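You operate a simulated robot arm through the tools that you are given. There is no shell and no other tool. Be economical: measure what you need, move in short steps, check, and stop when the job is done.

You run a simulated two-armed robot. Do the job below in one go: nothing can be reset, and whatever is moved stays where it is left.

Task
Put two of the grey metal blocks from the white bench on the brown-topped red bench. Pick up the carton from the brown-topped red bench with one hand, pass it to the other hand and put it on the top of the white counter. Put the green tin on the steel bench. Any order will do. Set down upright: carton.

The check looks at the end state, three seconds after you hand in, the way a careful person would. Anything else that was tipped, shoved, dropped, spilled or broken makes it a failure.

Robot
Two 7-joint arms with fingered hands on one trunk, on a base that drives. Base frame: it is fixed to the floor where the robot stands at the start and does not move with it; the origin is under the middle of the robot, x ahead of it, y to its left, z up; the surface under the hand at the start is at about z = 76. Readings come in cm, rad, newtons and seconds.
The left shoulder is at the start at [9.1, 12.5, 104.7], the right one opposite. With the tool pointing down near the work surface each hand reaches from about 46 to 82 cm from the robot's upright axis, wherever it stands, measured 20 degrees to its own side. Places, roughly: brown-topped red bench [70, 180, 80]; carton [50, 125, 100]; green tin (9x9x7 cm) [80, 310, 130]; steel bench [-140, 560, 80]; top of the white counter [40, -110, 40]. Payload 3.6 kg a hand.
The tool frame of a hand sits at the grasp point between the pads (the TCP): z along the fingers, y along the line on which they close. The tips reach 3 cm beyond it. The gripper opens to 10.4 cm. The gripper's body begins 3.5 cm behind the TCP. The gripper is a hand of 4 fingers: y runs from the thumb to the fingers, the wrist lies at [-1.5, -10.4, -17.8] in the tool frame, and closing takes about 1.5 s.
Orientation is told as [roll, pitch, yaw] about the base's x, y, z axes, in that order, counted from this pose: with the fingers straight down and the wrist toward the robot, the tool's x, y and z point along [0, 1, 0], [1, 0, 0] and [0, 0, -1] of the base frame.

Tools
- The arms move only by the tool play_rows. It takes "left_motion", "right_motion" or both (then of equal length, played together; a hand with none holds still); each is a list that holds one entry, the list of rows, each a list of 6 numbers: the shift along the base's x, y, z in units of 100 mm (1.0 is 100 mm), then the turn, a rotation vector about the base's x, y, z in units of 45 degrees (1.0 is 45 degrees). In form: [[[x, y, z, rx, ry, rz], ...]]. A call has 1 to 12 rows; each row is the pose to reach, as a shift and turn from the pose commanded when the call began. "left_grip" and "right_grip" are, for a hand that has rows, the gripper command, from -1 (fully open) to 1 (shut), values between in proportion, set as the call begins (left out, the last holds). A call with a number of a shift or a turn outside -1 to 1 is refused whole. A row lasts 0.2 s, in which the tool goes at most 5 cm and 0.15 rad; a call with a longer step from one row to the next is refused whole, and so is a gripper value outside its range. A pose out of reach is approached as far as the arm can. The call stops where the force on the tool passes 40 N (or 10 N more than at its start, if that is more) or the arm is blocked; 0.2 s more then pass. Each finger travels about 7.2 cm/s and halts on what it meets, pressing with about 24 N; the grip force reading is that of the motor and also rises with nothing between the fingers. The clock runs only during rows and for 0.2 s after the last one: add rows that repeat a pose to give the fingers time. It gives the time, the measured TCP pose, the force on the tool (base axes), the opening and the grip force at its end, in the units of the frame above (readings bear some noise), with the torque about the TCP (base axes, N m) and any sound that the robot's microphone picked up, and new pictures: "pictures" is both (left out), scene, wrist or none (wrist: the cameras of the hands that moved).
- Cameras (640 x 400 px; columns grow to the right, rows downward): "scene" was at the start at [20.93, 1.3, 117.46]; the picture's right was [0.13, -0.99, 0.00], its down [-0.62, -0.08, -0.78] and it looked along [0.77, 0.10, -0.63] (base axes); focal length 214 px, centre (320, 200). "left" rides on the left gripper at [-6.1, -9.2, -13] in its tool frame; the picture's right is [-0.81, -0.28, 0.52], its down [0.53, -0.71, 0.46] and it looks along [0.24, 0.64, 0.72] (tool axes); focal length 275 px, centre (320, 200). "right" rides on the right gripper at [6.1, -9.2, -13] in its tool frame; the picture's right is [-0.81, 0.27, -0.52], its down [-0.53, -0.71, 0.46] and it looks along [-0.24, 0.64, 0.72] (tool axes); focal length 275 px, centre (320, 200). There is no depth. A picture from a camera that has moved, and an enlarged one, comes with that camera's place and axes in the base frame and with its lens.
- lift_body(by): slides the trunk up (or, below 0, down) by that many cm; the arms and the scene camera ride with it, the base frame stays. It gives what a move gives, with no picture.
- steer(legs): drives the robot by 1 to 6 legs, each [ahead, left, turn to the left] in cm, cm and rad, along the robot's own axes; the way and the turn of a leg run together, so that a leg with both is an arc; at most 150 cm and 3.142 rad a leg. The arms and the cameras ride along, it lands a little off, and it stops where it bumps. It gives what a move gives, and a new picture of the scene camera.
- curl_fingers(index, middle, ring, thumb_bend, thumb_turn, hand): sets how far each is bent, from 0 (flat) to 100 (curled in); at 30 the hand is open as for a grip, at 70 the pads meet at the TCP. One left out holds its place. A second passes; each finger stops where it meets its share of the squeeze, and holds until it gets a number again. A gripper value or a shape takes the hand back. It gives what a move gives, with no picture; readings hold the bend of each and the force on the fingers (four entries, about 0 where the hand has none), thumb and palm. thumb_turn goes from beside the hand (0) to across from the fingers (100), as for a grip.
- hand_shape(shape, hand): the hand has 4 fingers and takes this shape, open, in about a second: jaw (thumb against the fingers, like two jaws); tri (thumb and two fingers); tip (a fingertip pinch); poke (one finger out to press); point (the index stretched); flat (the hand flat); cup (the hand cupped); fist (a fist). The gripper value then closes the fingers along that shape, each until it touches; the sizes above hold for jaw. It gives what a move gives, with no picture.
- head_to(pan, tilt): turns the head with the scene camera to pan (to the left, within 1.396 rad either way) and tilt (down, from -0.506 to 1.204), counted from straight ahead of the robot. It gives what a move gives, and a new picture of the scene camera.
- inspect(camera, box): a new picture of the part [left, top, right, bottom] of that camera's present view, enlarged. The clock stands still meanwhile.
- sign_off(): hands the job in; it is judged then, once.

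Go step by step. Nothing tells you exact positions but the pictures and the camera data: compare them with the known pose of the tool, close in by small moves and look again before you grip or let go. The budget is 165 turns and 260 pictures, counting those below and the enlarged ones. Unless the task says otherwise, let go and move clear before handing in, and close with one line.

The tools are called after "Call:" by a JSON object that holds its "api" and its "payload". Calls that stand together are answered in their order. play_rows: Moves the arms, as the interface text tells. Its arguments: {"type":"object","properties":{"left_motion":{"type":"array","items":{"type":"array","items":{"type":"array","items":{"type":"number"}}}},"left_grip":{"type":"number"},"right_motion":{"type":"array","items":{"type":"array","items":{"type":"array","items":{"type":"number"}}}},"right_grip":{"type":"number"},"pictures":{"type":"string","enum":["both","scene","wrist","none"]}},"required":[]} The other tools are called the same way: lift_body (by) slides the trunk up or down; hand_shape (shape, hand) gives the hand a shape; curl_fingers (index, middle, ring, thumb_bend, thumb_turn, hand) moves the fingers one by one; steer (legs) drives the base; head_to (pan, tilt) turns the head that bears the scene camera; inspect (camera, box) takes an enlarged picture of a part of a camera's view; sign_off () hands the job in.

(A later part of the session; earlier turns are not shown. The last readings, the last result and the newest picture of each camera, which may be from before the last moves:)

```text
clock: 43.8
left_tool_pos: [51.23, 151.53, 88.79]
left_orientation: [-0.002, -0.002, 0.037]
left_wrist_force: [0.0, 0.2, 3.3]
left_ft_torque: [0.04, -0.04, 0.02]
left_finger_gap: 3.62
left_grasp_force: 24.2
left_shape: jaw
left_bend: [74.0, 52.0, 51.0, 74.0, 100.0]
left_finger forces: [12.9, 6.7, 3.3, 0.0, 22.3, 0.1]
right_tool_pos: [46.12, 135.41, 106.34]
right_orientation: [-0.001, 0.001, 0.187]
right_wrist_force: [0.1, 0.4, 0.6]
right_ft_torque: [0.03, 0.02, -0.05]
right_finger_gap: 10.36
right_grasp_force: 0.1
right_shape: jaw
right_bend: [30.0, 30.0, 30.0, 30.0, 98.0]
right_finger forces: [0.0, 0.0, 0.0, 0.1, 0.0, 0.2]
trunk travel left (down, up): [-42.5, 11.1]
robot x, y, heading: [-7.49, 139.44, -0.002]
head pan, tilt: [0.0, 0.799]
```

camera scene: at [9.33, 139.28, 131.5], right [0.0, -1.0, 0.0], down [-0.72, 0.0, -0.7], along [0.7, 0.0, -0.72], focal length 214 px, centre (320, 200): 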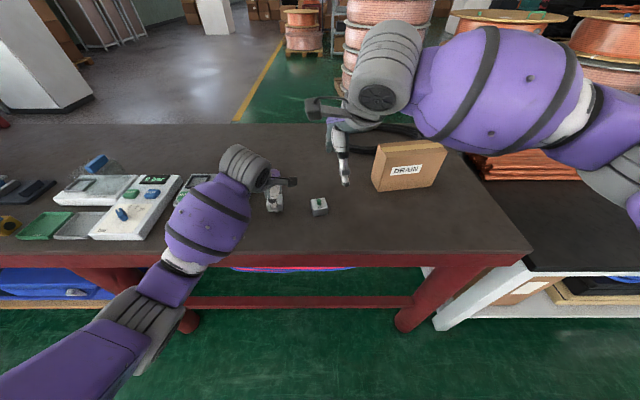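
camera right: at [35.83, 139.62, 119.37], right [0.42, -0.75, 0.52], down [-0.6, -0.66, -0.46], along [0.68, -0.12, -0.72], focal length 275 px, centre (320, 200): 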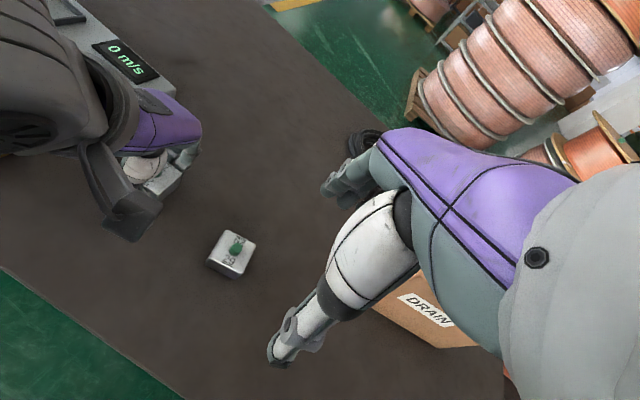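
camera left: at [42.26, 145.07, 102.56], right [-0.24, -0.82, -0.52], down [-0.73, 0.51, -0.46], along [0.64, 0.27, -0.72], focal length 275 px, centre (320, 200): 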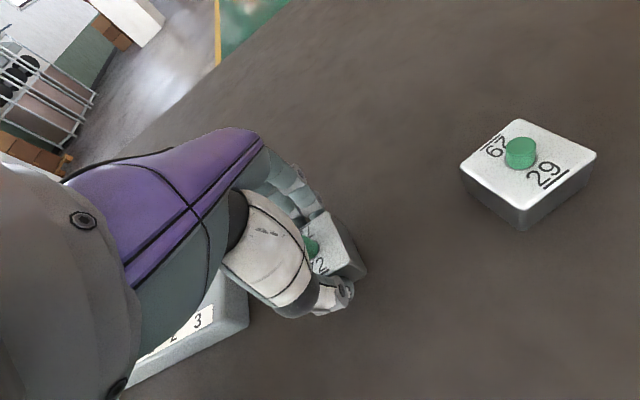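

Light contact (3 N). I open and rise.

Call:
{"api": "play_rows", "payload": {"left_motion": [[[0, 0, 0, 0, 0, 0], [0, 0, 0, 0, 0, 0], [0, 0, 0, 0, 0, 0], [0, 0, 0, 0, 0, 0], [0, 0, 0, 0, 0, 0], [0, 0, 0, 0, 0, 0], [0, 0, 0.1, 0, 0, 0], [0, 0, 0.4, 0, 0, 0], [0, 0, 0.8, 0, 0, 0], [0, 0.1, 1, 0, 0, 0]]], "left_grip": -1, "pictures": "scene"}}

Call:
{"api": "inspect", "payload": {"camera": "scene", "box": [240, 110, 480, 260]}}

```text
clock: 46.0
left_tool_pos: [51.05, 152.69, 98.65]
left_orientation: [0.0, 0.002, 0.038]
left_wrist_force: [-0.8, 1.1, 0.3]
left_ft_torque: [0.0, 0.0, -0.01]
left_finger_gap: 10.37
left_grasp_force: 0.1
left_shape: jaw
left_bend: [30.0, 30.0, 30.0, 30.0, 98.0]
left_finger forces: [0.0, 0.0, 0.0, 0.1, 0.0, 0.0]
right_tool_pos: [46.21, 135.45, 106.24]
right_orientation: [0.0, 0.001, 0.186]
right_wrist_force: [-0.2, -0.5, 0.0]
right_ft_torque: [0.0, 0.0, 0.0]
right_finger_gap: 10.36
right_grasp_force: 0.1
right_shape: jaw
right_bend: [30.0, 30.0, 30.0, 30.0, 98.0]
right_finger forces: [0.0, 0.0, 0.0, 0.0, 0.0, 0.0]
trunk travel left (down, up): [-42.5, 11.1]
robot x, y, heading: [-7.68, 138.97, -0.004]
head pan, tilt: [0.0, 0.799]
camera scene: at [9.33, 139.38, 131.5], right [0.0, -1.0, 0.0], down [-0.72, 0.0, -0.7], along [0.7, 0.0, -0.72], focal length 214 px, centre (320, 200)
```

scene: 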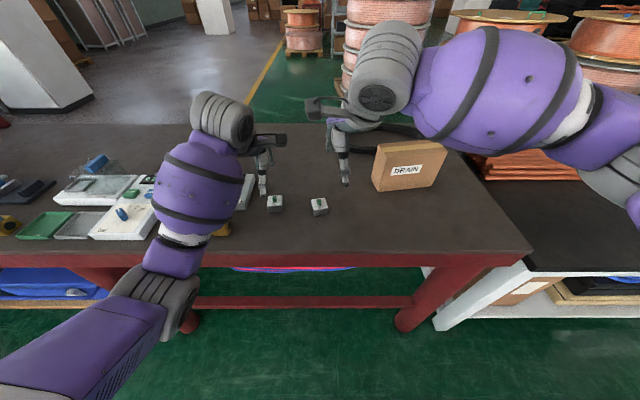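

```text
2.67 times, centred on (360, 185) of scene
camera zoom: at [9.33, 139.38, 131.5], right [0.0, -1.0, 0.0], down [-0.72, 0.0, -0.7], along [0.7, 0.0, -0.72], focal length 572 px, centre (213, 240)
```

zoom: 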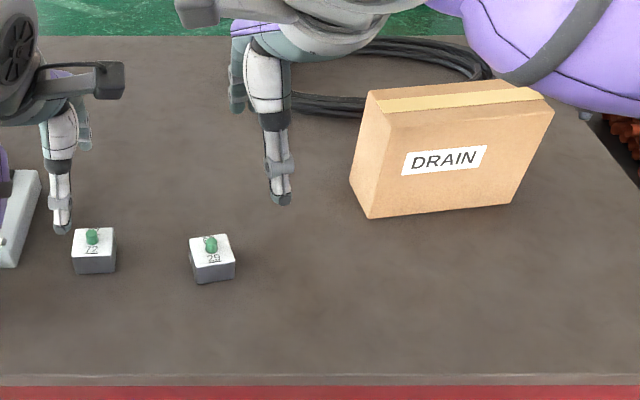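

Both blocks stand well. The carton is about 18 (y) × 6 (x) × 14.5 cm high, centred near [61,112.8], bench z≈85. I bring the right hand over its right part; the left hand moves up clear.

Call:
{"api": "play_rows", "payload": {"right_motion": [[[0.1, -0.35, 0.2, 0, 0, -0.13], [0.3, -0.75, 0.4, 0, 0, -0.13], [0.6, -1.0, 0.5, 0, 0, -0.13]]], "left_motion": [[[-0.1, 0.1, 0.3, 0, 0, 0], [-0.2, 0.2, 0.6, 0, 0, 0], [-0.3, 0.2, 0.9, 0, 0, 0]]], "pictures": "none"}}

Call:
{"api": "play_rows", "payload": {"right_motion": [[[0.3, -0.4, 0, 0, 0, 0], [0.5, -0.8, 0, 0, 0, 0], [0.7, -1.0, 0, 0, 0, 0]]], "pictures": "none"}}

Call:
{"api": "play_rows", "payload": {"right_motion": [[[0.1, -0.3, 0, 0, 0, 0], [0.2, -0.6, 0, 0, 0, 0], [0.2, -0.6, 0, 0, 0, 0]]]}}

```text
clock: 46.8
left_tool_pos: [48.08, 154.69, 107.65]
left_orientation: [-0.001, 0.002, 0.034]
left_wrist_force: [0.8, 0.0, -0.4]
left_ft_torque: [-0.05, 0.01, -0.05]
left_finger_gap: 10.35
left_grasp_force: 0.1
left_shape: jaw
left_bend: [30.0, 30.0, 30.0, 30.0, 98.0]
left_finger forces: [0.1, 0.0, 0.1, 0.0, 0.0, 0.0]
right_tool_pos: [52.46, 125.52, 111.59]
right_orientation: [0.0, 0.0, 0.085]
right_wrist_force: [0.0, 0.4, -0.2]
right_ft_torque: [-0.02, -0.02, 0.01]
right_finger_gap: 10.37
right_grasp_force: 0.0
right_shape: jaw
right_bend: [30.0, 30.0, 30.0, 30.0, 98.0]
right_finger forces: [0.1, 0.1, 0.0, 0.0, 0.1, 0.0]
trunk travel left (down, up): [-42.5, 11.1]
robot x, y, heading: [-7.29, 139.21, -0.001]
head pan, tilt: [0.0, 0.799]
```

```text
clock: 47.6
left_tool_pos: [48.11, 154.62, 107.57]
left_orientation: [0.0, 0.0, 0.04]
left_wrist_force: [0.8, -0.1, 0.0]
left_ft_torque: [-0.02, 0.01, 0.0]
left_finger_gap: 10.39
left_grasp_force: 0.1
left_shape: jaw
left_bend: [30.0, 30.0, 30.0, 30.0, 98.0]
left_finger forces: [0.0, 0.1, 0.0, 0.1, 0.0, 0.1]
right_tool_pos: [59.52, 115.22, 111.2]
right_orientation: [-0.001, 0.0, 0.085]
right_wrist_force: [0.9, 0.4, -0.1]
right_ft_torque: [-0.02, -0.01, -0.02]
right_finger_gap: 10.37
right_grasp_force: 0.0
right_shape: jaw
right_bend: [30.0, 30.0, 30.0, 30.0, 98.0]
right_finger forces: [0.0, 0.0, 0.1, 0.1, 0.0, 0.0]
trunk travel left (down, up): [-42.5, 11.1]
robot x, y, heading: [-7.13, 139.02, 0.001]
head pan, tilt: [0.0, 0.799]
```

```text
clock: 48.4
left_tool_pos: [48.15, 154.58, 107.65]
left_orientation: [0.0, 0.0, 0.039]
left_wrist_force: [-0.4, 0.5, -0.1]
left_ft_torque: [0.0, -0.02, 0.01]
left_finger_gap: 10.35
left_grasp_force: 0.1
left_shape: jaw
left_bend: [30.0, 30.0, 30.0, 30.0, 98.0]
left_finger forces: [0.0, 0.0, 0.0, 0.0, 0.0, 0.1]
right_tool_pos: [61.52, 109.4, 111.34]
right_orientation: [0.0, 0.0, 0.086]
right_wrist_force: [0.7, -1.3, -0.6]
right_ft_torque: [0.01, -0.02, 0.05]
right_finger_gap: 10.36
right_grasp_force: 0.0
right_shape: jaw
right_bend: [30.0, 30.0, 30.0, 30.0, 98.0]
right_finger forces: [0.0, 0.0, 0.0, 0.0, 0.1, 0.1]
trunk travel left (down, up): [-42.5, 11.1]
robot x, y, heading: [-7.58, 138.88, -0.002]
head pan, tilt: [0.0, 0.799]
camera scene: at [9.32, 139.36, 131.5], right [0.0, -1.0, 0.0], down [-0.72, 0.0, -0.7], along [0.7, 0.0, -0.72], focal length 214 px, centre (320, 200)
camera right: at [51.66, 114.68, 124.3], right [0.34, -0.78, 0.52], down [-0.67, -0.59, -0.46], along [0.66, -0.19, -0.72], focal length 275 px, centre (320, 200)
```

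scene: 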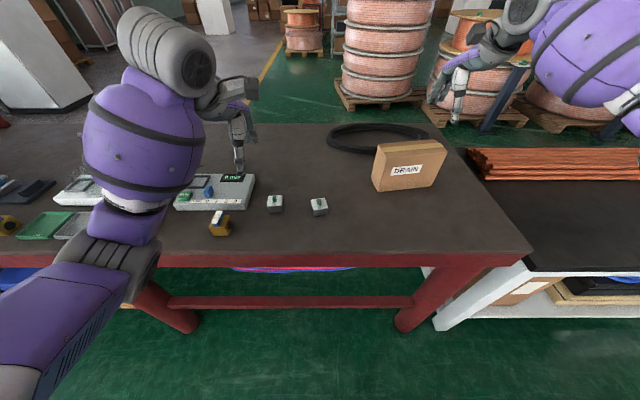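
right: 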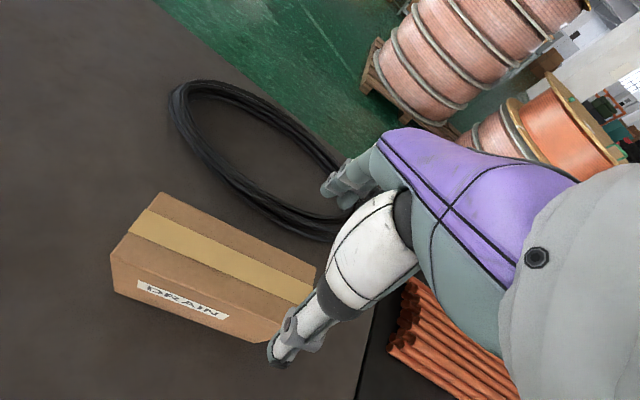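

From the wrist camera the carton's yaw is ≈0.17 rad, and its centre line at y=109.4 is x≈62.3. I correct and descend partway.

Call:
{"api": "play_rows", "payload": {"right_motion": [[[0.08, 0, -0.2, 0, 0, 0.1], [0.08, 0, -0.5, 0, 0, 0.1], [0.08, 0, -0.7, 0, 0, 0.1], [0.08, 0, -0.7, 0, 0, 0.1]]], "pictures": "wrist"}}

```text
clock: 49.4
left_tool_pos: [48.15, 154.58, 107.57]
left_orientation: [-0.001, -0.001, 0.04]
left_wrist_force: [0.5, 1.2, -0.3]
left_ft_torque: [0.01, -0.01, 0.0]
left_finger_gap: 10.36
left_grasp_force: 0.1
left_shape: jaw
left_bend: [30.0, 30.0, 30.0, 30.0, 98.0]
left_finger forces: [0.0, 0.0, 0.1, 0.0, 0.0, 0.0]
right_tool_pos: [62.14, 109.36, 104.43]
right_orientation: [-0.001, 0.001, 0.165]
right_wrist_force: [0.2, 0.0, 0.5]
right_ft_torque: [0.03, 0.03, 0.02]
right_finger_gap: 10.39
right_grasp_force: 0.0
right_shape: jaw
right_bend: [30.0, 30.0, 30.0, 30.0, 98.0]
right_finger forces: [0.0, 0.0, 0.1, 0.0, 0.0, 0.1]
right hand out of reach, approached as far as the arm can: row 1
trunk travel left (down, up): [-42.5, 11.1]
robot x, y, heading: [-7.82, 139.22, -0.002]
head pan, tilt: [0.0, 0.799]
camera right: at [51.9, 113.87, 117.43], right [0.4, -0.76, 0.52], down [-0.62, -0.64, -0.46], along [0.68, -0.14, -0.72], focal length 275 px, centre (320, 200)
```

right: 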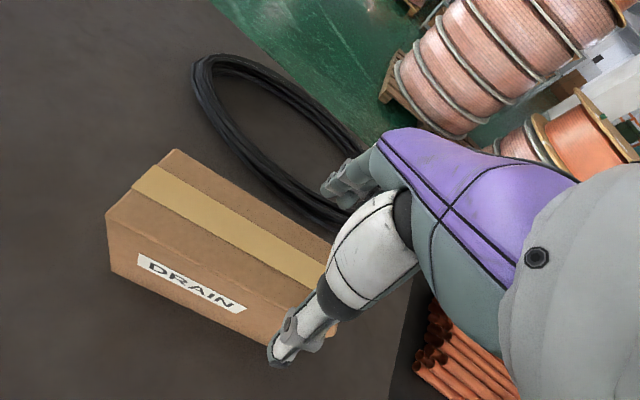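

Position agrees. Reach is marginal, so I lift a little, strafe the base 15 cm right, and re-aim.

Call:
{"api": "play_rows", "payload": {"right_motion": [[[0, 0, 0.3, 0, 0, 0], [-0.1, 0.3, 0.5, 0, 0, 0], [-0.2, 0.7, 0.5, 0, 0, 0], [-0.2, 1.0, 0.5, 0, 0, 0]]], "pictures": "none"}}

Call:
{"api": "steer", "payload": {"legs": [[0, -15, 0]]}}

```text
clock: 50.4
left_tool_pos: [48.01, 154.74, 107.65]
left_orientation: [-0.001, -0.001, 0.037]
left_wrist_force: [-0.3, 0.1, -0.3]
left_ft_torque: [0.01, 0.02, 0.01]
left_finger_gap: 10.38
left_grasp_force: 0.1
left_shape: jaw
left_bend: [30.0, 30.0, 30.0, 30.0, 98.0]
left_finger forces: [0.0, 0.1, 0.0, 0.0, 0.1, 0.0]
right_tool_pos: [60.16, 119.19, 109.45]
right_orientation: [-0.001, 0.0, 0.162]
right_wrist_force: [0.2, 0.1, -0.2]
right_ft_torque: [-0.01, 0.02, 0.01]
right_finger_gap: 10.37
right_grasp_force: 0.0
right_shape: jaw
right_bend: [30.0, 30.0, 30.0, 30.0, 98.0]
right_finger forces: [0.0, 0.0, 0.0, 0.0, 0.1, 0.0]
trunk travel left (down, up): [-42.5, 11.1]
robot x, y, heading: [-7.51, 139.35, 0.001]
head pan, tilt: [0.0, 0.799]
```

```text
clock: 52.4
left_tool_pos: [48.22, 139.23, 107.7]
left_orientation: [0.002, 0.0, 0.036]
left_wrist_force: [-0.8, 0.0, 0.4]
left_ft_torque: [0.03, 0.0, -0.01]
left_finger_gap: 10.38
left_grasp_force: 0.2
left_shape: jaw
left_bend: [30.0, 30.0, 30.0, 30.0, 98.0]
left_finger forces: [0.1, 0.0, 0.0, 0.0, 0.0, 0.1]
right_tool_pos: [60.07, 103.81, 109.27]
right_orientation: [0.0, -0.001, 0.164]
right_wrist_force: [-0.8, 0.2, -0.5]
right_ft_torque: [0.03, 0.01, -0.02]
right_finger_gap: 10.36
right_grasp_force: 0.1
right_shape: jaw
right_bend: [30.0, 30.0, 30.0, 30.0, 98.0]
right_finger forces: [0.0, 0.1, 0.1, 0.0, 0.0, 0.0]
trunk travel left (down, up): [-42.5, 11.1]
robot x, y, heading: [-7.64, 123.99, -0.01]
head pan, tilt: [0.0, 0.799]
camera scene: at [9.3, 124.06, 131.5], right [0.0, -1.0, 0.0], down [-0.72, 0.0, -0.7], along [0.7, 0.0, -0.72], focal length 214 px, centre (320, 200)
```

scene: 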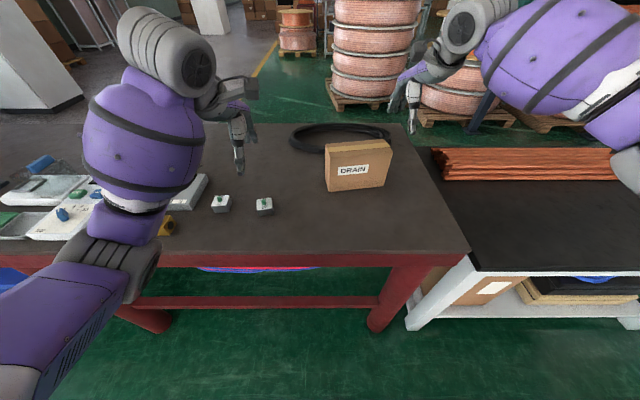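

Now move to [62.4,109.4] and descend to z≈97 with a look before closing.

Call:
{"api": "play_rows", "payload": {"right_motion": [[[0.12, 0.28, 0, 0, 0, 0], [0.23, 0.56, 0, 0, 0, 0], [0.23, 0.56, -0.3, 0, 0, 0], [0.23, 0.56, -0.6, 0, 0, 0], [0.23, 0.56, -0.7, 0, 0, 0]]], "pictures": "both"}}

```text
clock: 53.5
left_tool_pos: [48.18, 139.33, 107.54]
left_orientation: [0.001, -0.001, 0.038]
left_wrist_force: [0.2, -0.2, -0.8]
left_ft_torque: [-0.01, 0.0, 0.0]
left_finger_gap: 10.33
left_grasp_force: 0.0
left_shape: jaw
left_bend: [30.0, 30.0, 30.0, 30.0, 98.0]
left_finger forces: [0.1, 0.0, 0.0, 0.0, 0.0, 0.0]
right_tool_pos: [62.32, 109.42, 102.34]
right_orientation: [-0.001, -0.001, 0.162]
right_wrist_force: [-0.3, 0.1, -0.9]
right_ft_torque: [0.01, -0.01, 0.0]
right_finger_gap: 10.36
right_grasp_force: 0.0
right_shape: jaw
right_bend: [30.0, 30.0, 30.0, 30.0, 98.0]
right_finger forces: [0.1, 0.0, 0.0, 0.1, 0.1, 0.0]
trunk travel left (down, up): [-42.5, 11.1]
robot x, y, heading: [-7.39, 124.2, -0.004]
head pan, tilt: [0.0, 0.799]
camera scene: at [9.29, 124.07, 131.5], right [0.0, -1.0, 0.0], down [-0.72, 0.0, -0.7], along [0.7, 0.0, -0.72], focal length 214 px, centre (320, 200)
camera right: at [52.18, 113.94, 115.28], right [0.4, -0.76, 0.52], down [-0.62, -0.64, -0.46], along [0.68, -0.14, -0.72], focal length 275 px, centre (320, 200)
```

scene: 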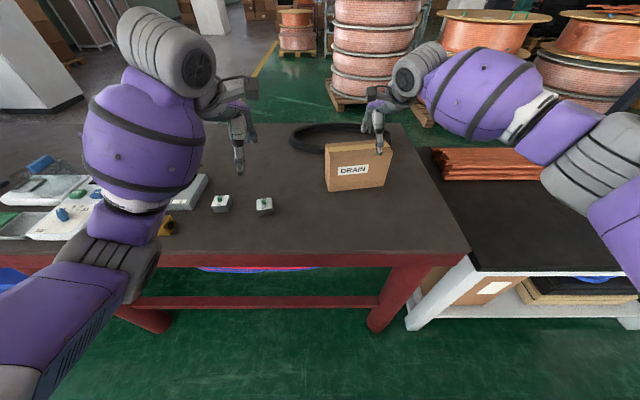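
right: 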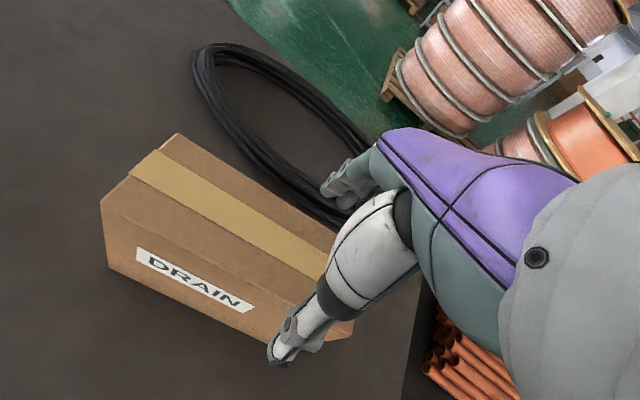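

Call:
{"api": "inspect", "payload": {"camera": "scene", "box": [300, 80, 460, 200]}}

```text
3.33 times, centred on (380, 140) of scene
camera zoom: at [9.29, 124.07, 131.5], right [0.0, -1.0, 0.0], down [-0.72, 0.0, -0.7], along [0.7, 0.0, -0.72], focal length 715 px, centre (120, 400)
```

zoom: 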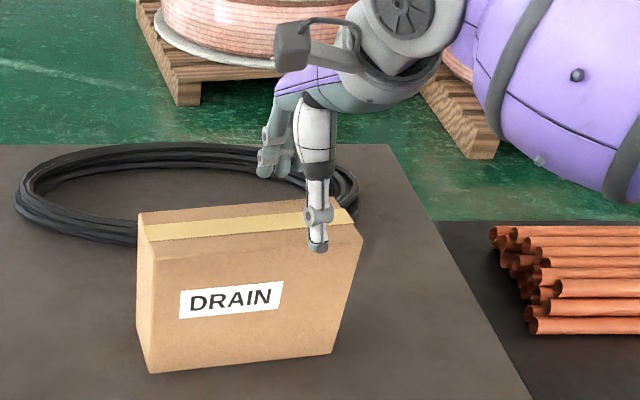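

Thumb in front, fingers behind. I shift slightly toward the right end (for handover room), go down to z≈97 and close.

Call:
{"api": "play_rows", "payload": {"right_motion": [[[0.02, -0.12, -0.2, 0, 0, 0], [0.02, -0.12, -0.4, 0, 0, 0], [0.02, -0.12, -0.53, 0, 0, 0]]], "pictures": "wrist"}}

Call:
{"api": "play_rows", "payload": {"right_motion": [[[0, 0, 0, 0, 0, 0], [0, 0, 0, 0, 0, 0], [0, 0, 0, 0, 0, 0], [0, 0, 0, 0, 0, 0], [0, 0, 0, 0, 0, 0], [0, 0, 0, 0, 0, 0], [0, 0, 0, 0, 0, 0], [0, 0, 0, 0, 0, 0]]], "right_grip": 1, "pictures": "both"}}

```text
clock: 54.4
left_tool_pos: [48.03, 139.26, 107.63]
left_orientation: [0.001, -0.001, 0.036]
left_wrist_force: [-0.2, 0.2, -0.4]
left_ft_torque: [0.02, -0.03, -0.01]
left_finger_gap: 10.36
left_grasp_force: 0.1
left_shape: jaw
left_bend: [30.0, 30.0, 30.0, 30.0, 98.0]
left_finger forces: [0.1, 0.1, 0.0, 0.0, 0.0, 0.1]
right_tool_pos: [62.62, 108.21, 97.09]
right_orientation: [0.0, -0.003, 0.163]
right_wrist_force: [2.1, 0.3, 2.0]
right_ft_torque: [0.05, -0.07, -0.03]
right_finger_gap: 10.35
right_grasp_force: 0.1
right_shape: jaw
right_bend: [29.0, 30.0, 30.0, 30.0, 98.0]
right_finger forces: [2.7, 0.1, 0.0, 0.0, 0.0, 0.0]
trunk travel left (down, up): [-42.5, 11.1]
robot x, y, heading: [-7.61, 124.3, -0.002]
head pan, tilt: [0.0, 0.799]
camera right: at [52.38, 112.76, 110.18], right [0.4, -0.76, 0.52], down [-0.62, -0.64, -0.46], along [0.68, -0.14, -0.72], focal length 275 px, centre (320, 200)
```

right: 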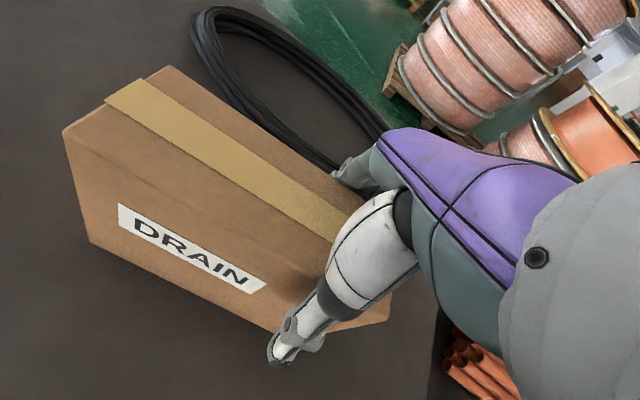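

```text
clock: 56.1
left_tool_pos: [48.23, 139.26, 107.43]
left_orientation: [0.001, 0.002, 0.036]
left_wrist_force: [-0.2, 0.2, -0.5]
left_ft_torque: [-0.04, 0.01, 0.01]
left_finger_gap: 10.39
left_grasp_force: 0.0
left_shape: jaw
left_bend: [30.0, 30.0, 30.0, 30.0, 98.0]
left_finger forces: [0.1, 0.1, 0.1, 0.0, 0.0, 0.0]
right_tool_pos: [62.51, 108.23, 96.97]
right_orientation: [0.0, 0.001, 0.163]
right_wrist_force: [-0.5, 0.5, 0.3]
right_ft_torque: [0.02, 0.13, 0.06]
right_finger_gap: 7.21
right_grasp_force: 24.4
right_shape: jaw
right_bend: [36.0, 38.0, 35.0, 65.0, 100.0]
right_finger forces: [15.4, 7.0, 1.2, 0.1, 23.6, 0.1]
trunk travel left (down, up): [-42.5, 11.1]
robot x, y, heading: [-7.35, 124.02, -0.003]
head pan, tilt: [0.0, 0.799]
camera scene: at [9.31, 124.08, 131.49], right [0.0, -1.0, 0.0], down [-0.72, 0.0, -0.7], along [0.7, 0.0, -0.72], focal length 214 px, centre (320, 200)
camera right: at [52.37, 112.76, 110.09], right [0.4, -0.76, 0.52], down [-0.62, -0.64, -0.46], along [0.68, -0.14, -0.72], focal length 275 px, centre (320, 200)
```

scene: 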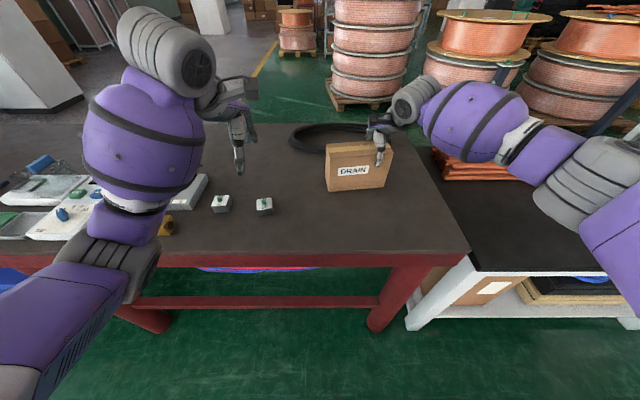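
right: 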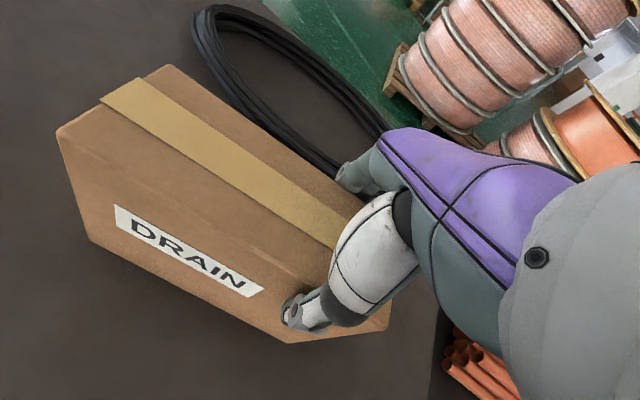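

Gripped with a 7.2 cm opening. I lift slowly and check for tilt.

Call:
{"api": "play_rows", "payload": {"right_motion": [[[0, 0, 0.1, 0, 0, 0], [0, 0, 0.2, 0, 0, 0], [0, 0, 0.3, 0, 0, 0], [0, 0, 0.4, 0, 0, 0]]], "pictures": "both"}}

```text
clock: 57.1
left_tool_pos: [48.09, 139.37, 107.52]
left_orientation: [-0.001, 0.001, 0.038]
left_wrist_force: [0.7, -0.6, -0.2]
left_ft_torque: [-0.02, -0.01, 0.02]
left_finger_gap: 10.36
left_grasp_force: 0.0
left_shape: jaw
left_bend: [30.0, 30.0, 30.0, 30.0, 98.0]
left_finger forces: [0.1, 0.1, 0.1, 0.1, 0.0, 0.0]
right_tool_pos: [62.56, 108.26, 100.94]
right_orientation: [-0.003, 0.001, 0.163]
right_wrist_force: [-0.1, -0.4, -3.9]
right_ft_torque: [-0.15, 0.01, -0.04]
right_finger_gap: 7.21
right_grasp_force: 24.0
right_shape: jaw
right_bend: [36.0, 38.0, 35.0, 65.0, 100.0]
right_finger forces: [15.0, 7.7, 0.6, 0.1, 23.5, 0.0]
trunk travel left (down, up): [-42.5, 11.1]
robot x, y, heading: [-7.58, 123.56, -0.002]
head pan, tilt: [0.0, 0.799]
camera scene: at [9.32, 124.08, 131.49], right [0.0, -1.0, 0.0], down [-0.72, 0.0, -0.7], along [0.7, 0.0, -0.72], focal length 214 px, centre (320, 200)
camera right: at [52.39, 112.78, 114.0], right [0.4, -0.75, 0.52], down [-0.62, -0.64, -0.45], along [0.68, -0.14, -0.72], focal length 275 px, centre (320, 200)
```

scene: 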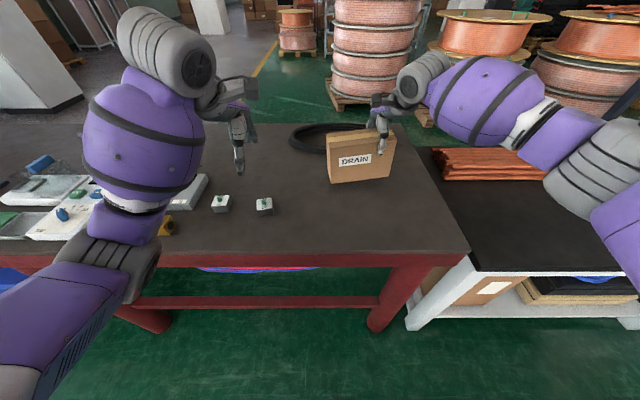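
right: 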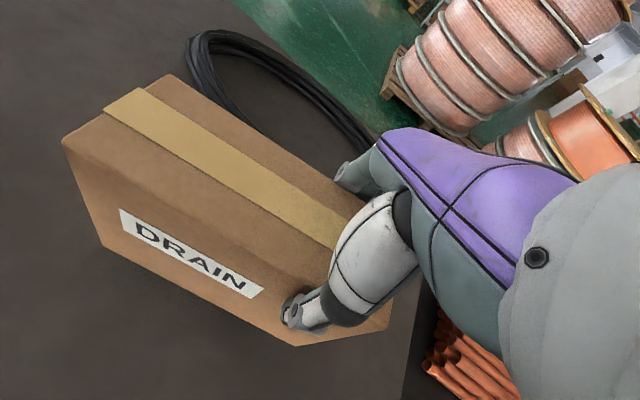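

Call:
{"api": "inspect", "payload": {"camera": "scene", "box": [300, 80, 460, 200]}}

```text
3.33 times, centred on (380, 140) of scene
camera zoom: at [9.32, 124.08, 131.49], right [0.0, -1.0, 0.0], down [-0.72, 0.0, -0.7], along [0.7, 0.0, -0.72], focal length 715 px, centre (120, 400)
```

zoom: 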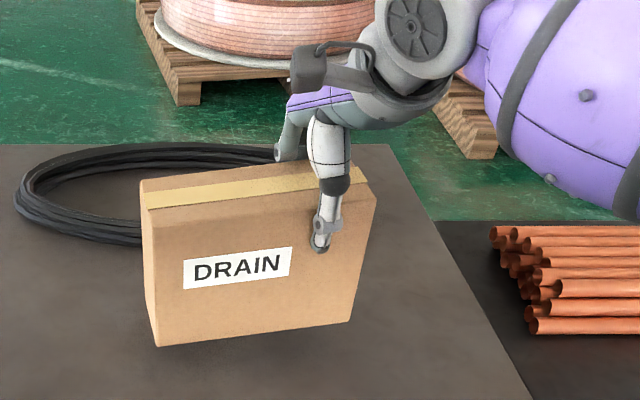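

The tilt is only ~1°. I bring the carton nearer the middle while raising the left hand well above.

Call:
{"api": "play_rows", "payload": {"right_motion": [[[-0.1, 0, 0.3, 0, 0, 0], [-0.3, 0.3, 0.6, 0, 0, 0], [-0.5, 0.6, 0.6, 0, 0, 0], [-0.5, 0.9, 0.6, 0, 0, 0], [-0.5, 0.9, 0.6, 0, 0, 0]]], "left_motion": [[[0, 0.3, 0.3, 0, 0, 0], [0, 0.3, 0.6, 0, 0, 0.1], [0, 0.3, 0.9, 0, 0, 0.16], [0, 0.1, 1.0, 0, 0, 0.16], [0, 0.0, 1.0, 0, 0, 0.16]]], "pictures": "both"}}

```text
clock: 58.4
left_tool_pos: [48.14, 139.34, 117.49]
left_orientation: [-0.001, 0.0, 0.163]
left_wrist_force: [-0.2, -1.0, 0.2]
left_ft_torque: [-0.02, 0.03, -0.03]
left_finger_gap: 10.37
left_grasp_force: 0.0
left_shape: jaw
left_bend: [30.0, 30.0, 30.0, 30.0, 98.0]
left_finger forces: [0.0, 0.0, 0.0, 0.0, 0.1, 0.0]
right_tool_pos: [57.81, 117.23, 106.93]
right_orientation: [0.001, 0.0, 0.163]
right_wrist_force: [-0.6, 0.2, -3.2]
right_ft_torque: [-0.15, -0.01, -0.01]
right_finger_gap: 7.17
right_grasp_force: 23.8
right_shape: jaw
right_bend: [37.0, 38.0, 35.0, 65.0, 100.0]
right_finger forces: [15.1, 7.7, 0.7, 0.0, 23.8, 0.0]
trunk travel left (down, up): [-42.5, 11.1]
robot x, y, heading: [-7.73, 124.23, -0.006]
head pan, tilt: [0.0, 0.799]
camera scene: at [9.31, 124.02, 131.49], right [0.0, -1.0, 0.0], down [-0.72, 0.0, -0.7], along [0.7, 0.0, -0.72], focal length 214 px, centre (320, 200)
camera right: at [47.41, 121.83, 119.97], right [0.4, -0.76, 0.52], down [-0.62, -0.64, -0.46], along [0.68, -0.14, -0.72], focal length 275 px, centre (320, 200)
camera left: at [40.12, 131.83, 130.62], right [-0.14, -0.84, -0.52], down [-0.79, 0.41, -0.45], along [0.6, 0.34, -0.73], focal length 275 px, centre (320, 200)
```

scene: 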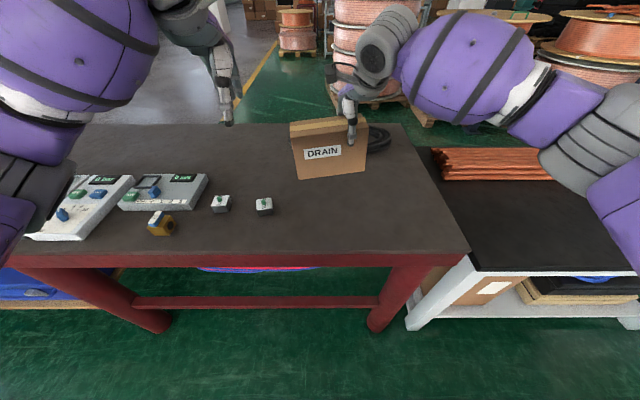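
right: 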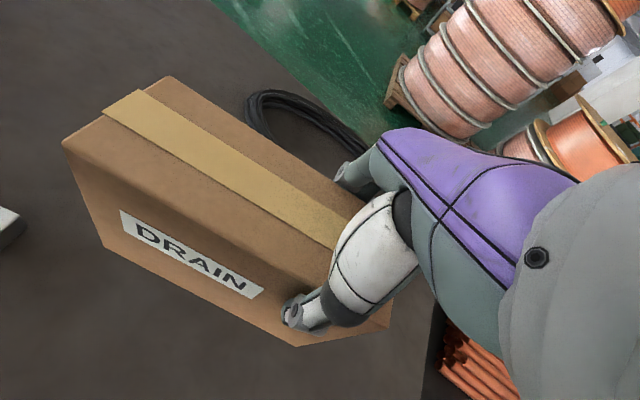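
left: 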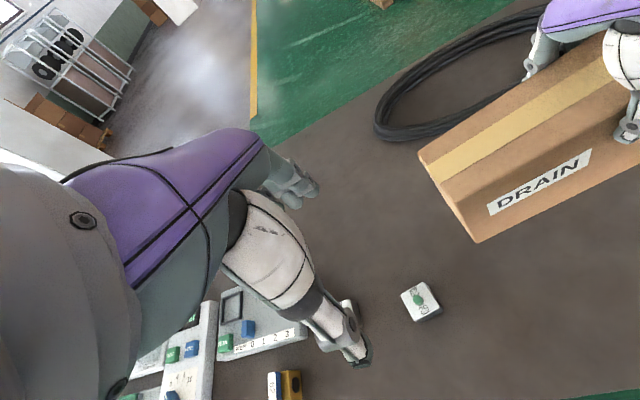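

Carton's left end is near [55,131]; the left hand should grip near [56.2,126.8]. I approach above it in two steps.

Call:
{"api": "play_rows", "payload": {"left_motion": [[[0.2, -0.3, 0, 0, 0, 0], [0.4, -0.6, 0, 0, 0, 0], [0.6, -0.9, 0, 0, 0, 0], [0.81, -1.0, 0, 0, 0, 0]]], "pictures": "none"}}

Call:
{"api": "play_rows", "payload": {"left_motion": [[[0, -0.23, 0, 0, 0, 0], [0, -0.23, -0.3, 0, 0, 0], [0, -0.23, -0.4, 0, 0, 0]]], "pictures": "both"}}

Call:
{"api": "inspect", "payload": {"camera": "scene", "box": [250, 50, 410, 190]}}

```text
clock: 59.4
left_tool_pos: [56.26, 129.39, 117.59]
left_orientation: [-0.001, 0.0, 0.162]
left_wrist_force: [-1.5, 0.2, 0.0]
left_ft_torque: [-0.02, -0.03, -0.01]
left_finger_gap: 10.34
left_grasp_force: 0.0
left_shape: jaw
left_bend: [30.0, 30.0, 30.0, 30.0, 98.0]
left_finger forces: [0.1, 0.0, 0.0, 0.0, 0.0, 0.1]
right_tool_pos: [57.6, 117.32, 106.97]
right_orientation: [0.001, 0.0, 0.162]
right_wrist_force: [0.0, -0.2, -4.2]
right_ft_torque: [-0.13, 0.0, 0.02]
right_finger_gap: 7.18
right_grasp_force: 23.9
right_shape: jaw
right_bend: [37.0, 38.0, 35.0, 65.0, 100.0]
right_finger forces: [15.2, 7.6, 0.7, 0.0, 23.7, 0.0]
trunk travel left (down, up): [-42.5, 11.1]
robot x, y, heading: [-7.57, 124.28, -0.0]
head pan, tilt: [0.0, 0.799]
```

```text
clock: 60.1
left_tool_pos: [56.18, 126.93, 113.5]
left_orientation: [-0.001, 0.0, 0.163]
left_wrist_force: [-0.1, 0.6, -0.2]
left_ft_torque: [0.02, 0.01, 0.01]
left_finger_gap: 10.38
left_grasp_force: 0.2
left_shape: jaw
left_bend: [30.0, 30.0, 30.0, 30.0, 98.0]
left_finger forces: [0.0, 0.0, 0.0, 0.1, 0.1, 0.0]
right_tool_pos: [57.62, 117.18, 107.03]
right_orientation: [0.0, -0.001, 0.161]
right_wrist_force: [-0.1, 0.0, -4.2]
right_ft_torque: [-0.17, 0.01, -0.03]
right_finger_gap: 7.18
right_grasp_force: 24.6
right_shape: jaw
right_bend: [37.0, 38.0, 35.0, 65.0, 100.0]
right_finger forces: [15.1, 7.7, 0.8, 0.0, 23.7, 0.1]
trunk travel left (down, up): [-42.5, 11.1]
robot x, y, heading: [-7.43, 124.07, -0.002]
head pan, tilt: [0.0, 0.799]
camera scene: at [9.32, 124.04, 131.49], right [0.0, -1.0, 0.0], down [-0.72, 0.0, -0.7], along [0.7, 0.0, -0.72], focal length 214 px, centre (320, 200)
camera left: at [48.31, 119.52, 126.59], right [-0.14, -0.84, -0.52], down [-0.79, 0.41, -0.46], along [0.6, 0.35, -0.72], focal length 275 px, centre (320, 200)
```

scene: 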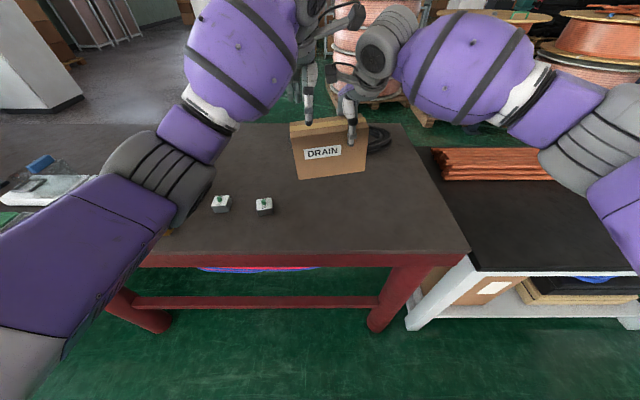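
left: 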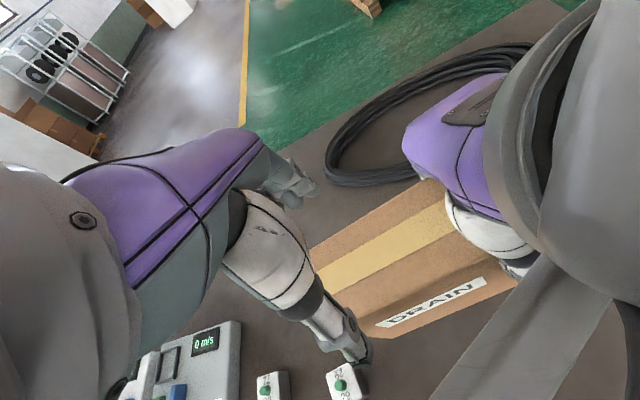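

```text
2.86 times, centred on (330, 120) of scene
camera zoom: at [9.32, 124.04, 131.49], right [0.0, -1.0, 0.0], down [-0.72, 0.0, -0.7], along [0.7, 0.0, -0.72], focal length 613 px, centre (291, 429)
```

zoom: 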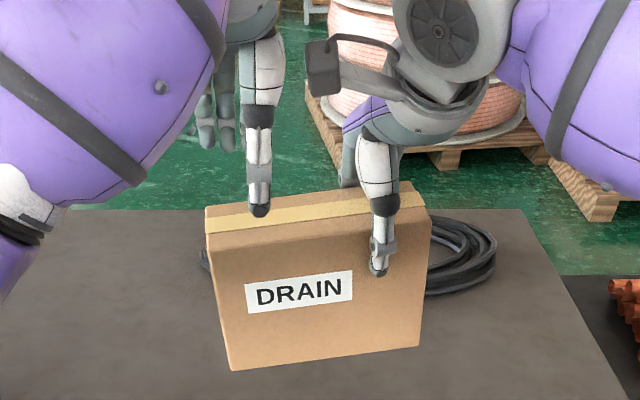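

The two wrist cameras would collide if both hands stay vertical. So I tilt the left hand ~30° outward about the closing axis (fingers pointing down and right) and approach along that slant.

Call:
{"api": "play_rows", "payload": {"left_motion": [[[0, 0.2, 0.1, -0.164, -0.027, 0], [-0.02, 0.35, 0.15, -0.328, -0.054, 0], [-0.04, 0.48, 0.15, -0.493, -0.081, 0], [-0.04, 0.48, 0.15, -0.658, -0.108, 0], [-0.04, 0.48, 0.15, -0.658, -0.108, 0]]], "pictures": "both"}}

Call:
{"api": "inspect", "payload": {"camera": "scene", "box": [250, 50, 410, 190]}}

```text
clock: 61.4
left_tool_pos: [55.94, 131.66, 115.04]
left_orientation: [-0.522, 0.0, 0.162]
left_wrist_force: [0.2, 0.2, 0.3]
left_ft_torque: [-0.03, 0.01, 0.0]
left_finger_gap: 10.34
left_grasp_force: 0.1
left_shape: jaw
left_bend: [30.0, 30.0, 30.0, 30.0, 98.0]
left_finger forces: [0.1, 0.1, 0.0, 0.0, 0.1, 0.1]
right_tool_pos: [57.69, 117.31, 106.92]
right_orientation: [-0.001, 0.0, 0.162]
right_wrist_force: [-0.5, -0.2, -3.3]
right_ft_torque: [-0.16, 0.01, -0.02]
right_finger_gap: 7.19
right_grasp_force: 24.1
right_shape: jaw
right_bend: [37.0, 38.0, 35.0, 65.0, 100.0]
right_finger forces: [15.0, 7.7, 0.7, 0.1, 23.7, 0.1]
trunk travel left (down, up): [-42.5, 11.1]
robot x, y, heading: [-7.3, 124.32, -0.004]
head pan, tilt: [0.0, 0.799]
camera scene: at [9.33, 124.08, 131.49], right [0.0, -1.0, 0.0], down [-0.72, 0.0, -0.7], along [0.7, 0.0, -0.72], focal length 214 px, centre (320, 200)
camera left: at [46.67, 131.58, 129.46], right [-0.12, -0.99, -0.04], down [-0.74, 0.11, -0.66], along [0.66, -0.05, -0.75], focal length 275 px, centre (320, 200)
```

scene: 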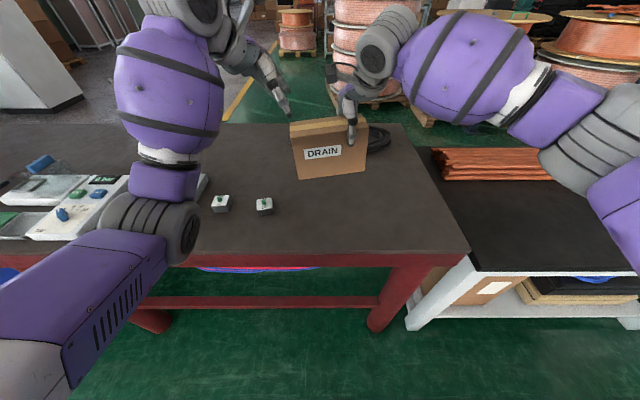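
left: 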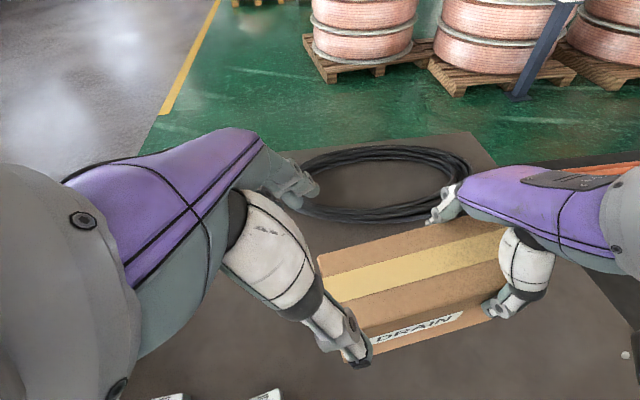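

```text
2.86 times, centred on (330, 120) of scene
camera zoom: at [9.33, 124.08, 131.49], right [0.0, -1.0, 0.0], down [-0.72, 0.0, -0.7], along [0.7, 0.0, -0.72], focal length 613 px, centre (291, 429)
```

zoom: 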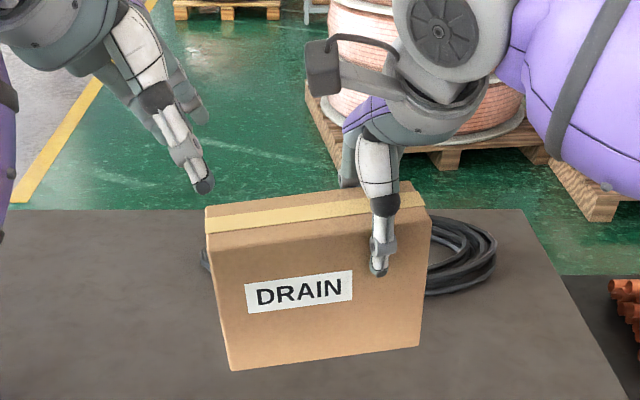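

Clear view; the left hand's cone fits over the carton's left top. I advance along the slant.

Call:
{"api": "play_rows", "payload": {"left_motion": [[[0, -0.12, -0.2, 0, 0, 0], [0.01, -0.24, -0.4, 0, 0, 0], [0.01, -0.36, -0.6, 0, 0, 0], [0.01, -0.42, -0.7, 0, 0, 0]]], "pictures": "both"}}

Call:
{"api": "inspect", "payload": {"camera": "scene", "box": [250, 50, 410, 190]}}

```text
clock: 62.4
left_tool_pos: [55.86, 127.69, 108.2]
left_orientation: [-0.522, 0.0, 0.163]
left_wrist_force: [0.0, 0.4, 1.1]
left_ft_torque: [-0.01, 0.01, -0.03]
left_finger_gap: 10.4
left_grasp_force: 0.0
left_shape: jaw
left_bend: [30.0, 30.0, 30.0, 30.0, 98.0]
left_finger forces: [0.0, 0.1, 0.0, 0.0, 0.1, 0.1]
right_tool_pos: [57.57, 117.33, 106.95]
right_orientation: [-0.001, 0.0, 0.163]
right_wrist_force: [-0.3, 0.5, -4.3]
right_ft_torque: [-0.16, -0.03, 0.02]
right_finger_gap: 7.17
right_grasp_force: 24.1
right_shape: jaw
right_bend: [37.0, 38.0, 35.0, 65.0, 100.0]
right_finger forces: [15.1, 7.7, 0.8, 0.0, 23.6, 0.1]
trunk travel left (down, up): [-42.5, 11.1]
robot x, y, heading: [-7.7, 123.94, -0.009]
head pan, tilt: [0.0, 0.799]
camera scene: at [9.33, 124.08, 131.49], right [0.0, -1.0, 0.0], down [-0.72, 0.0, -0.7], along [0.7, 0.0, -0.72], focal length 214 px, centre (320, 200)
camera left: at [46.77, 127.43, 122.5], right [-0.12, -0.99, -0.04], down [-0.74, 0.12, -0.66], along [0.66, -0.05, -0.75], focal length 275 px, centre (320, 200)
```

scene: 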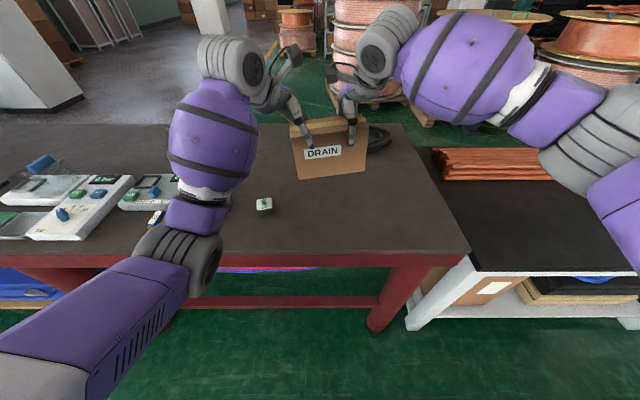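
left: 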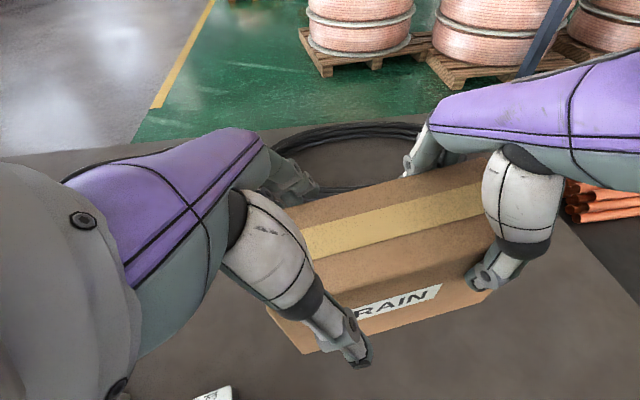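

```text
2.86 times, centred on (330, 120) of scene
camera zoom: at [9.33, 124.08, 131.49], right [0.0, -1.0, 0.0], down [-0.72, 0.0, -0.7], along [0.7, 0.0, -0.72], focal length 613 px, centre (291, 429)
```

zoom: 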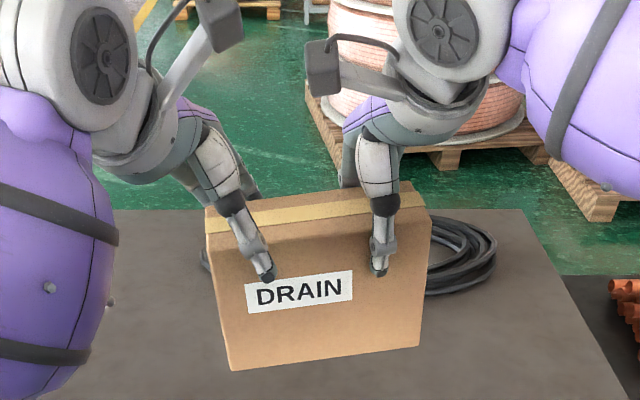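

The fit is good. I close the left hand.

Call:
{"api": "play_rows", "payload": {"left_motion": [[[0, 0, 0, 0, 0, 0], [0, 0, 0, 0, 0, 0], [0, 0, 0, 0, 0, 0], [0, 0, 0, 0, 0, 0], [0, 0, 0, 0, 0, 0], [0, 0, 0, 0, 0, 0], [0, 0, 0, 0, 0, 0], [0, 0, 0, 0, 0, 0], [0, 0, 0, 0, 0, 0]]], "left_grip": 1, "pictures": "wrist"}}

```text
clock: 64.3
left_tool_pos: [55.95, 127.66, 108.12]
left_orientation: [-0.523, 0.001, 0.163]
left_wrist_force: [1.7, 0.3, 0.0]
left_ft_torque: [0.01, -0.08, -0.03]
left_finger_gap: 6.65
left_grasp_force: 23.9
left_shape: jaw
left_bend: [28.0, 38.0, 35.0, 64.0, 100.0]
left_finger forces: [12.7, 6.7, 3.0, 0.1, 21.3, 0.1]
right_tool_pos: [57.58, 117.4, 106.91]
right_orientation: [0.0, 0.001, 0.162]
right_wrist_force: [-0.4, -0.2, -4.1]
right_ft_torque: [-0.14, 0.06, 0.14]
right_finger_gap: 7.17
right_grasp_force: 24.2
right_shape: jaw
right_bend: [37.0, 38.0, 35.0, 65.0, 100.0]
right_finger forces: [14.6, 8.0, 1.6, 0.1, 25.5, 0.1]
trunk travel left (down, up): [-42.5, 11.1]
robot x, y, heading: [-7.7, 124.13, -0.007]
head pan, tilt: [0.0, 0.799]
camera left: at [46.77, 127.44, 122.5], right [-0.12, -0.99, -0.04], down [-0.74, 0.12, -0.66], along [0.66, -0.05, -0.75], focal length 275 px, centre (320, 200)
```

left: 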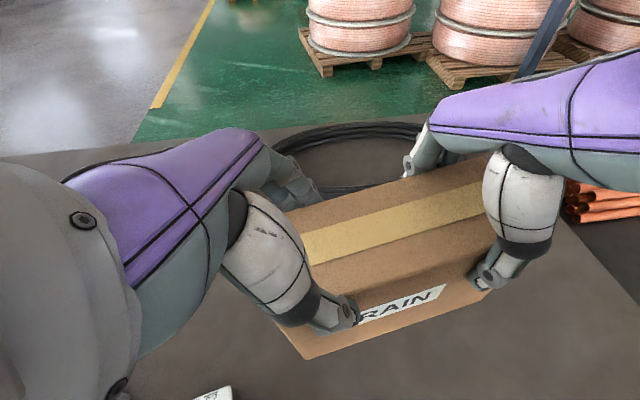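

Both hands hold it. I open the right hand in place first.

Call:
{"api": "play_rows", "payload": {"right_motion": [[[0, 0, 0, 0, 0, 0], [0, 0, 0, 0, 0, 0], [0, 0, 0, 0, 0, 0], [0, 0, 0, 0, 0, 0], [0, 0, 0, 0, 0, 0], [0, 0, 0, 0, 0, 0], [0, 0, 0, 0, 0, 0]]], "right_grip": -1, "pictures": "scene"}}

Call:
{"api": "inspect", "payload": {"camera": "scene", "box": [250, 50, 410, 190]}}

```text
clock: 66.0
left_tool_pos: [55.88, 127.62, 108.16]
left_orientation: [-0.525, 0.001, 0.162]
left_wrist_force: [0.8, 0.3, 0.5]
left_ft_torque: [0.18, 0.07, -0.04]
left_finger_gap: 6.61
left_grasp_force: 23.5
left_shape: jaw
left_bend: [28.0, 38.0, 35.0, 64.0, 100.0]
left_finger forces: [13.1, 7.5, 3.4, 0.0, 24.1, 0.0]
right_tool_pos: [57.6, 117.33, 106.94]
right_orientation: [0.001, -0.001, 0.163]
right_wrist_force: [0.1, -0.6, -0.5]
right_ft_torque: [-0.01, -0.02, 0.03]
right_finger_gap: 10.35
right_grasp_force: 0.1
right_shape: jaw
right_bend: [30.0, 30.0, 30.0, 30.0, 98.0]
right_finger forces: [0.1, 0.0, 0.0, 0.0, 0.0, 0.1]
trunk travel left (down, up): [-42.5, 11.1]
robot x, y, heading: [-7.82, 124.19, -0.006]
head pan, tilt: [0.0, 0.799]
camera scene: at [9.33, 124.08, 131.49], right [0.0, -1.0, 0.0], down [-0.72, 0.0, -0.7], along [0.7, 0.0, -0.72], focal length 214 px, centre (320, 200)
```

scene: 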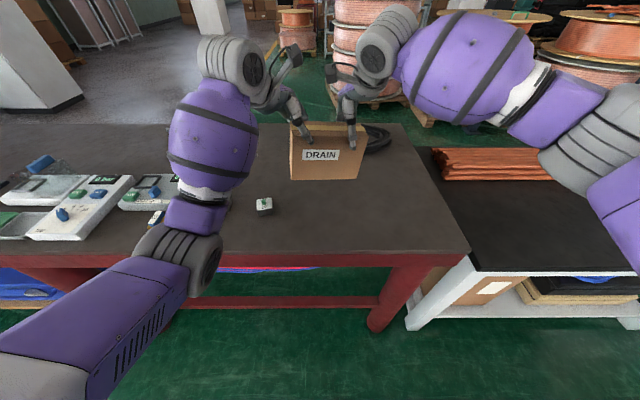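

```text
2.86 times, centred on (330, 120) of scene
camera zoom: at [9.33, 124.08, 131.49], right [0.0, -1.0, 0.0], down [-0.72, 0.0, -0.7], along [0.7, 0.0, -0.72], focal length 613 px, centre (291, 429)
```

zoom: 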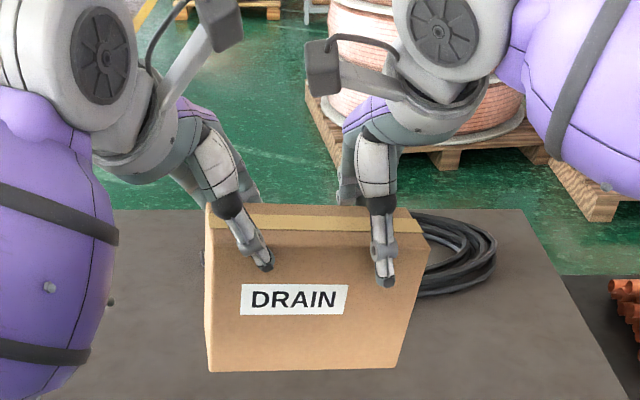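

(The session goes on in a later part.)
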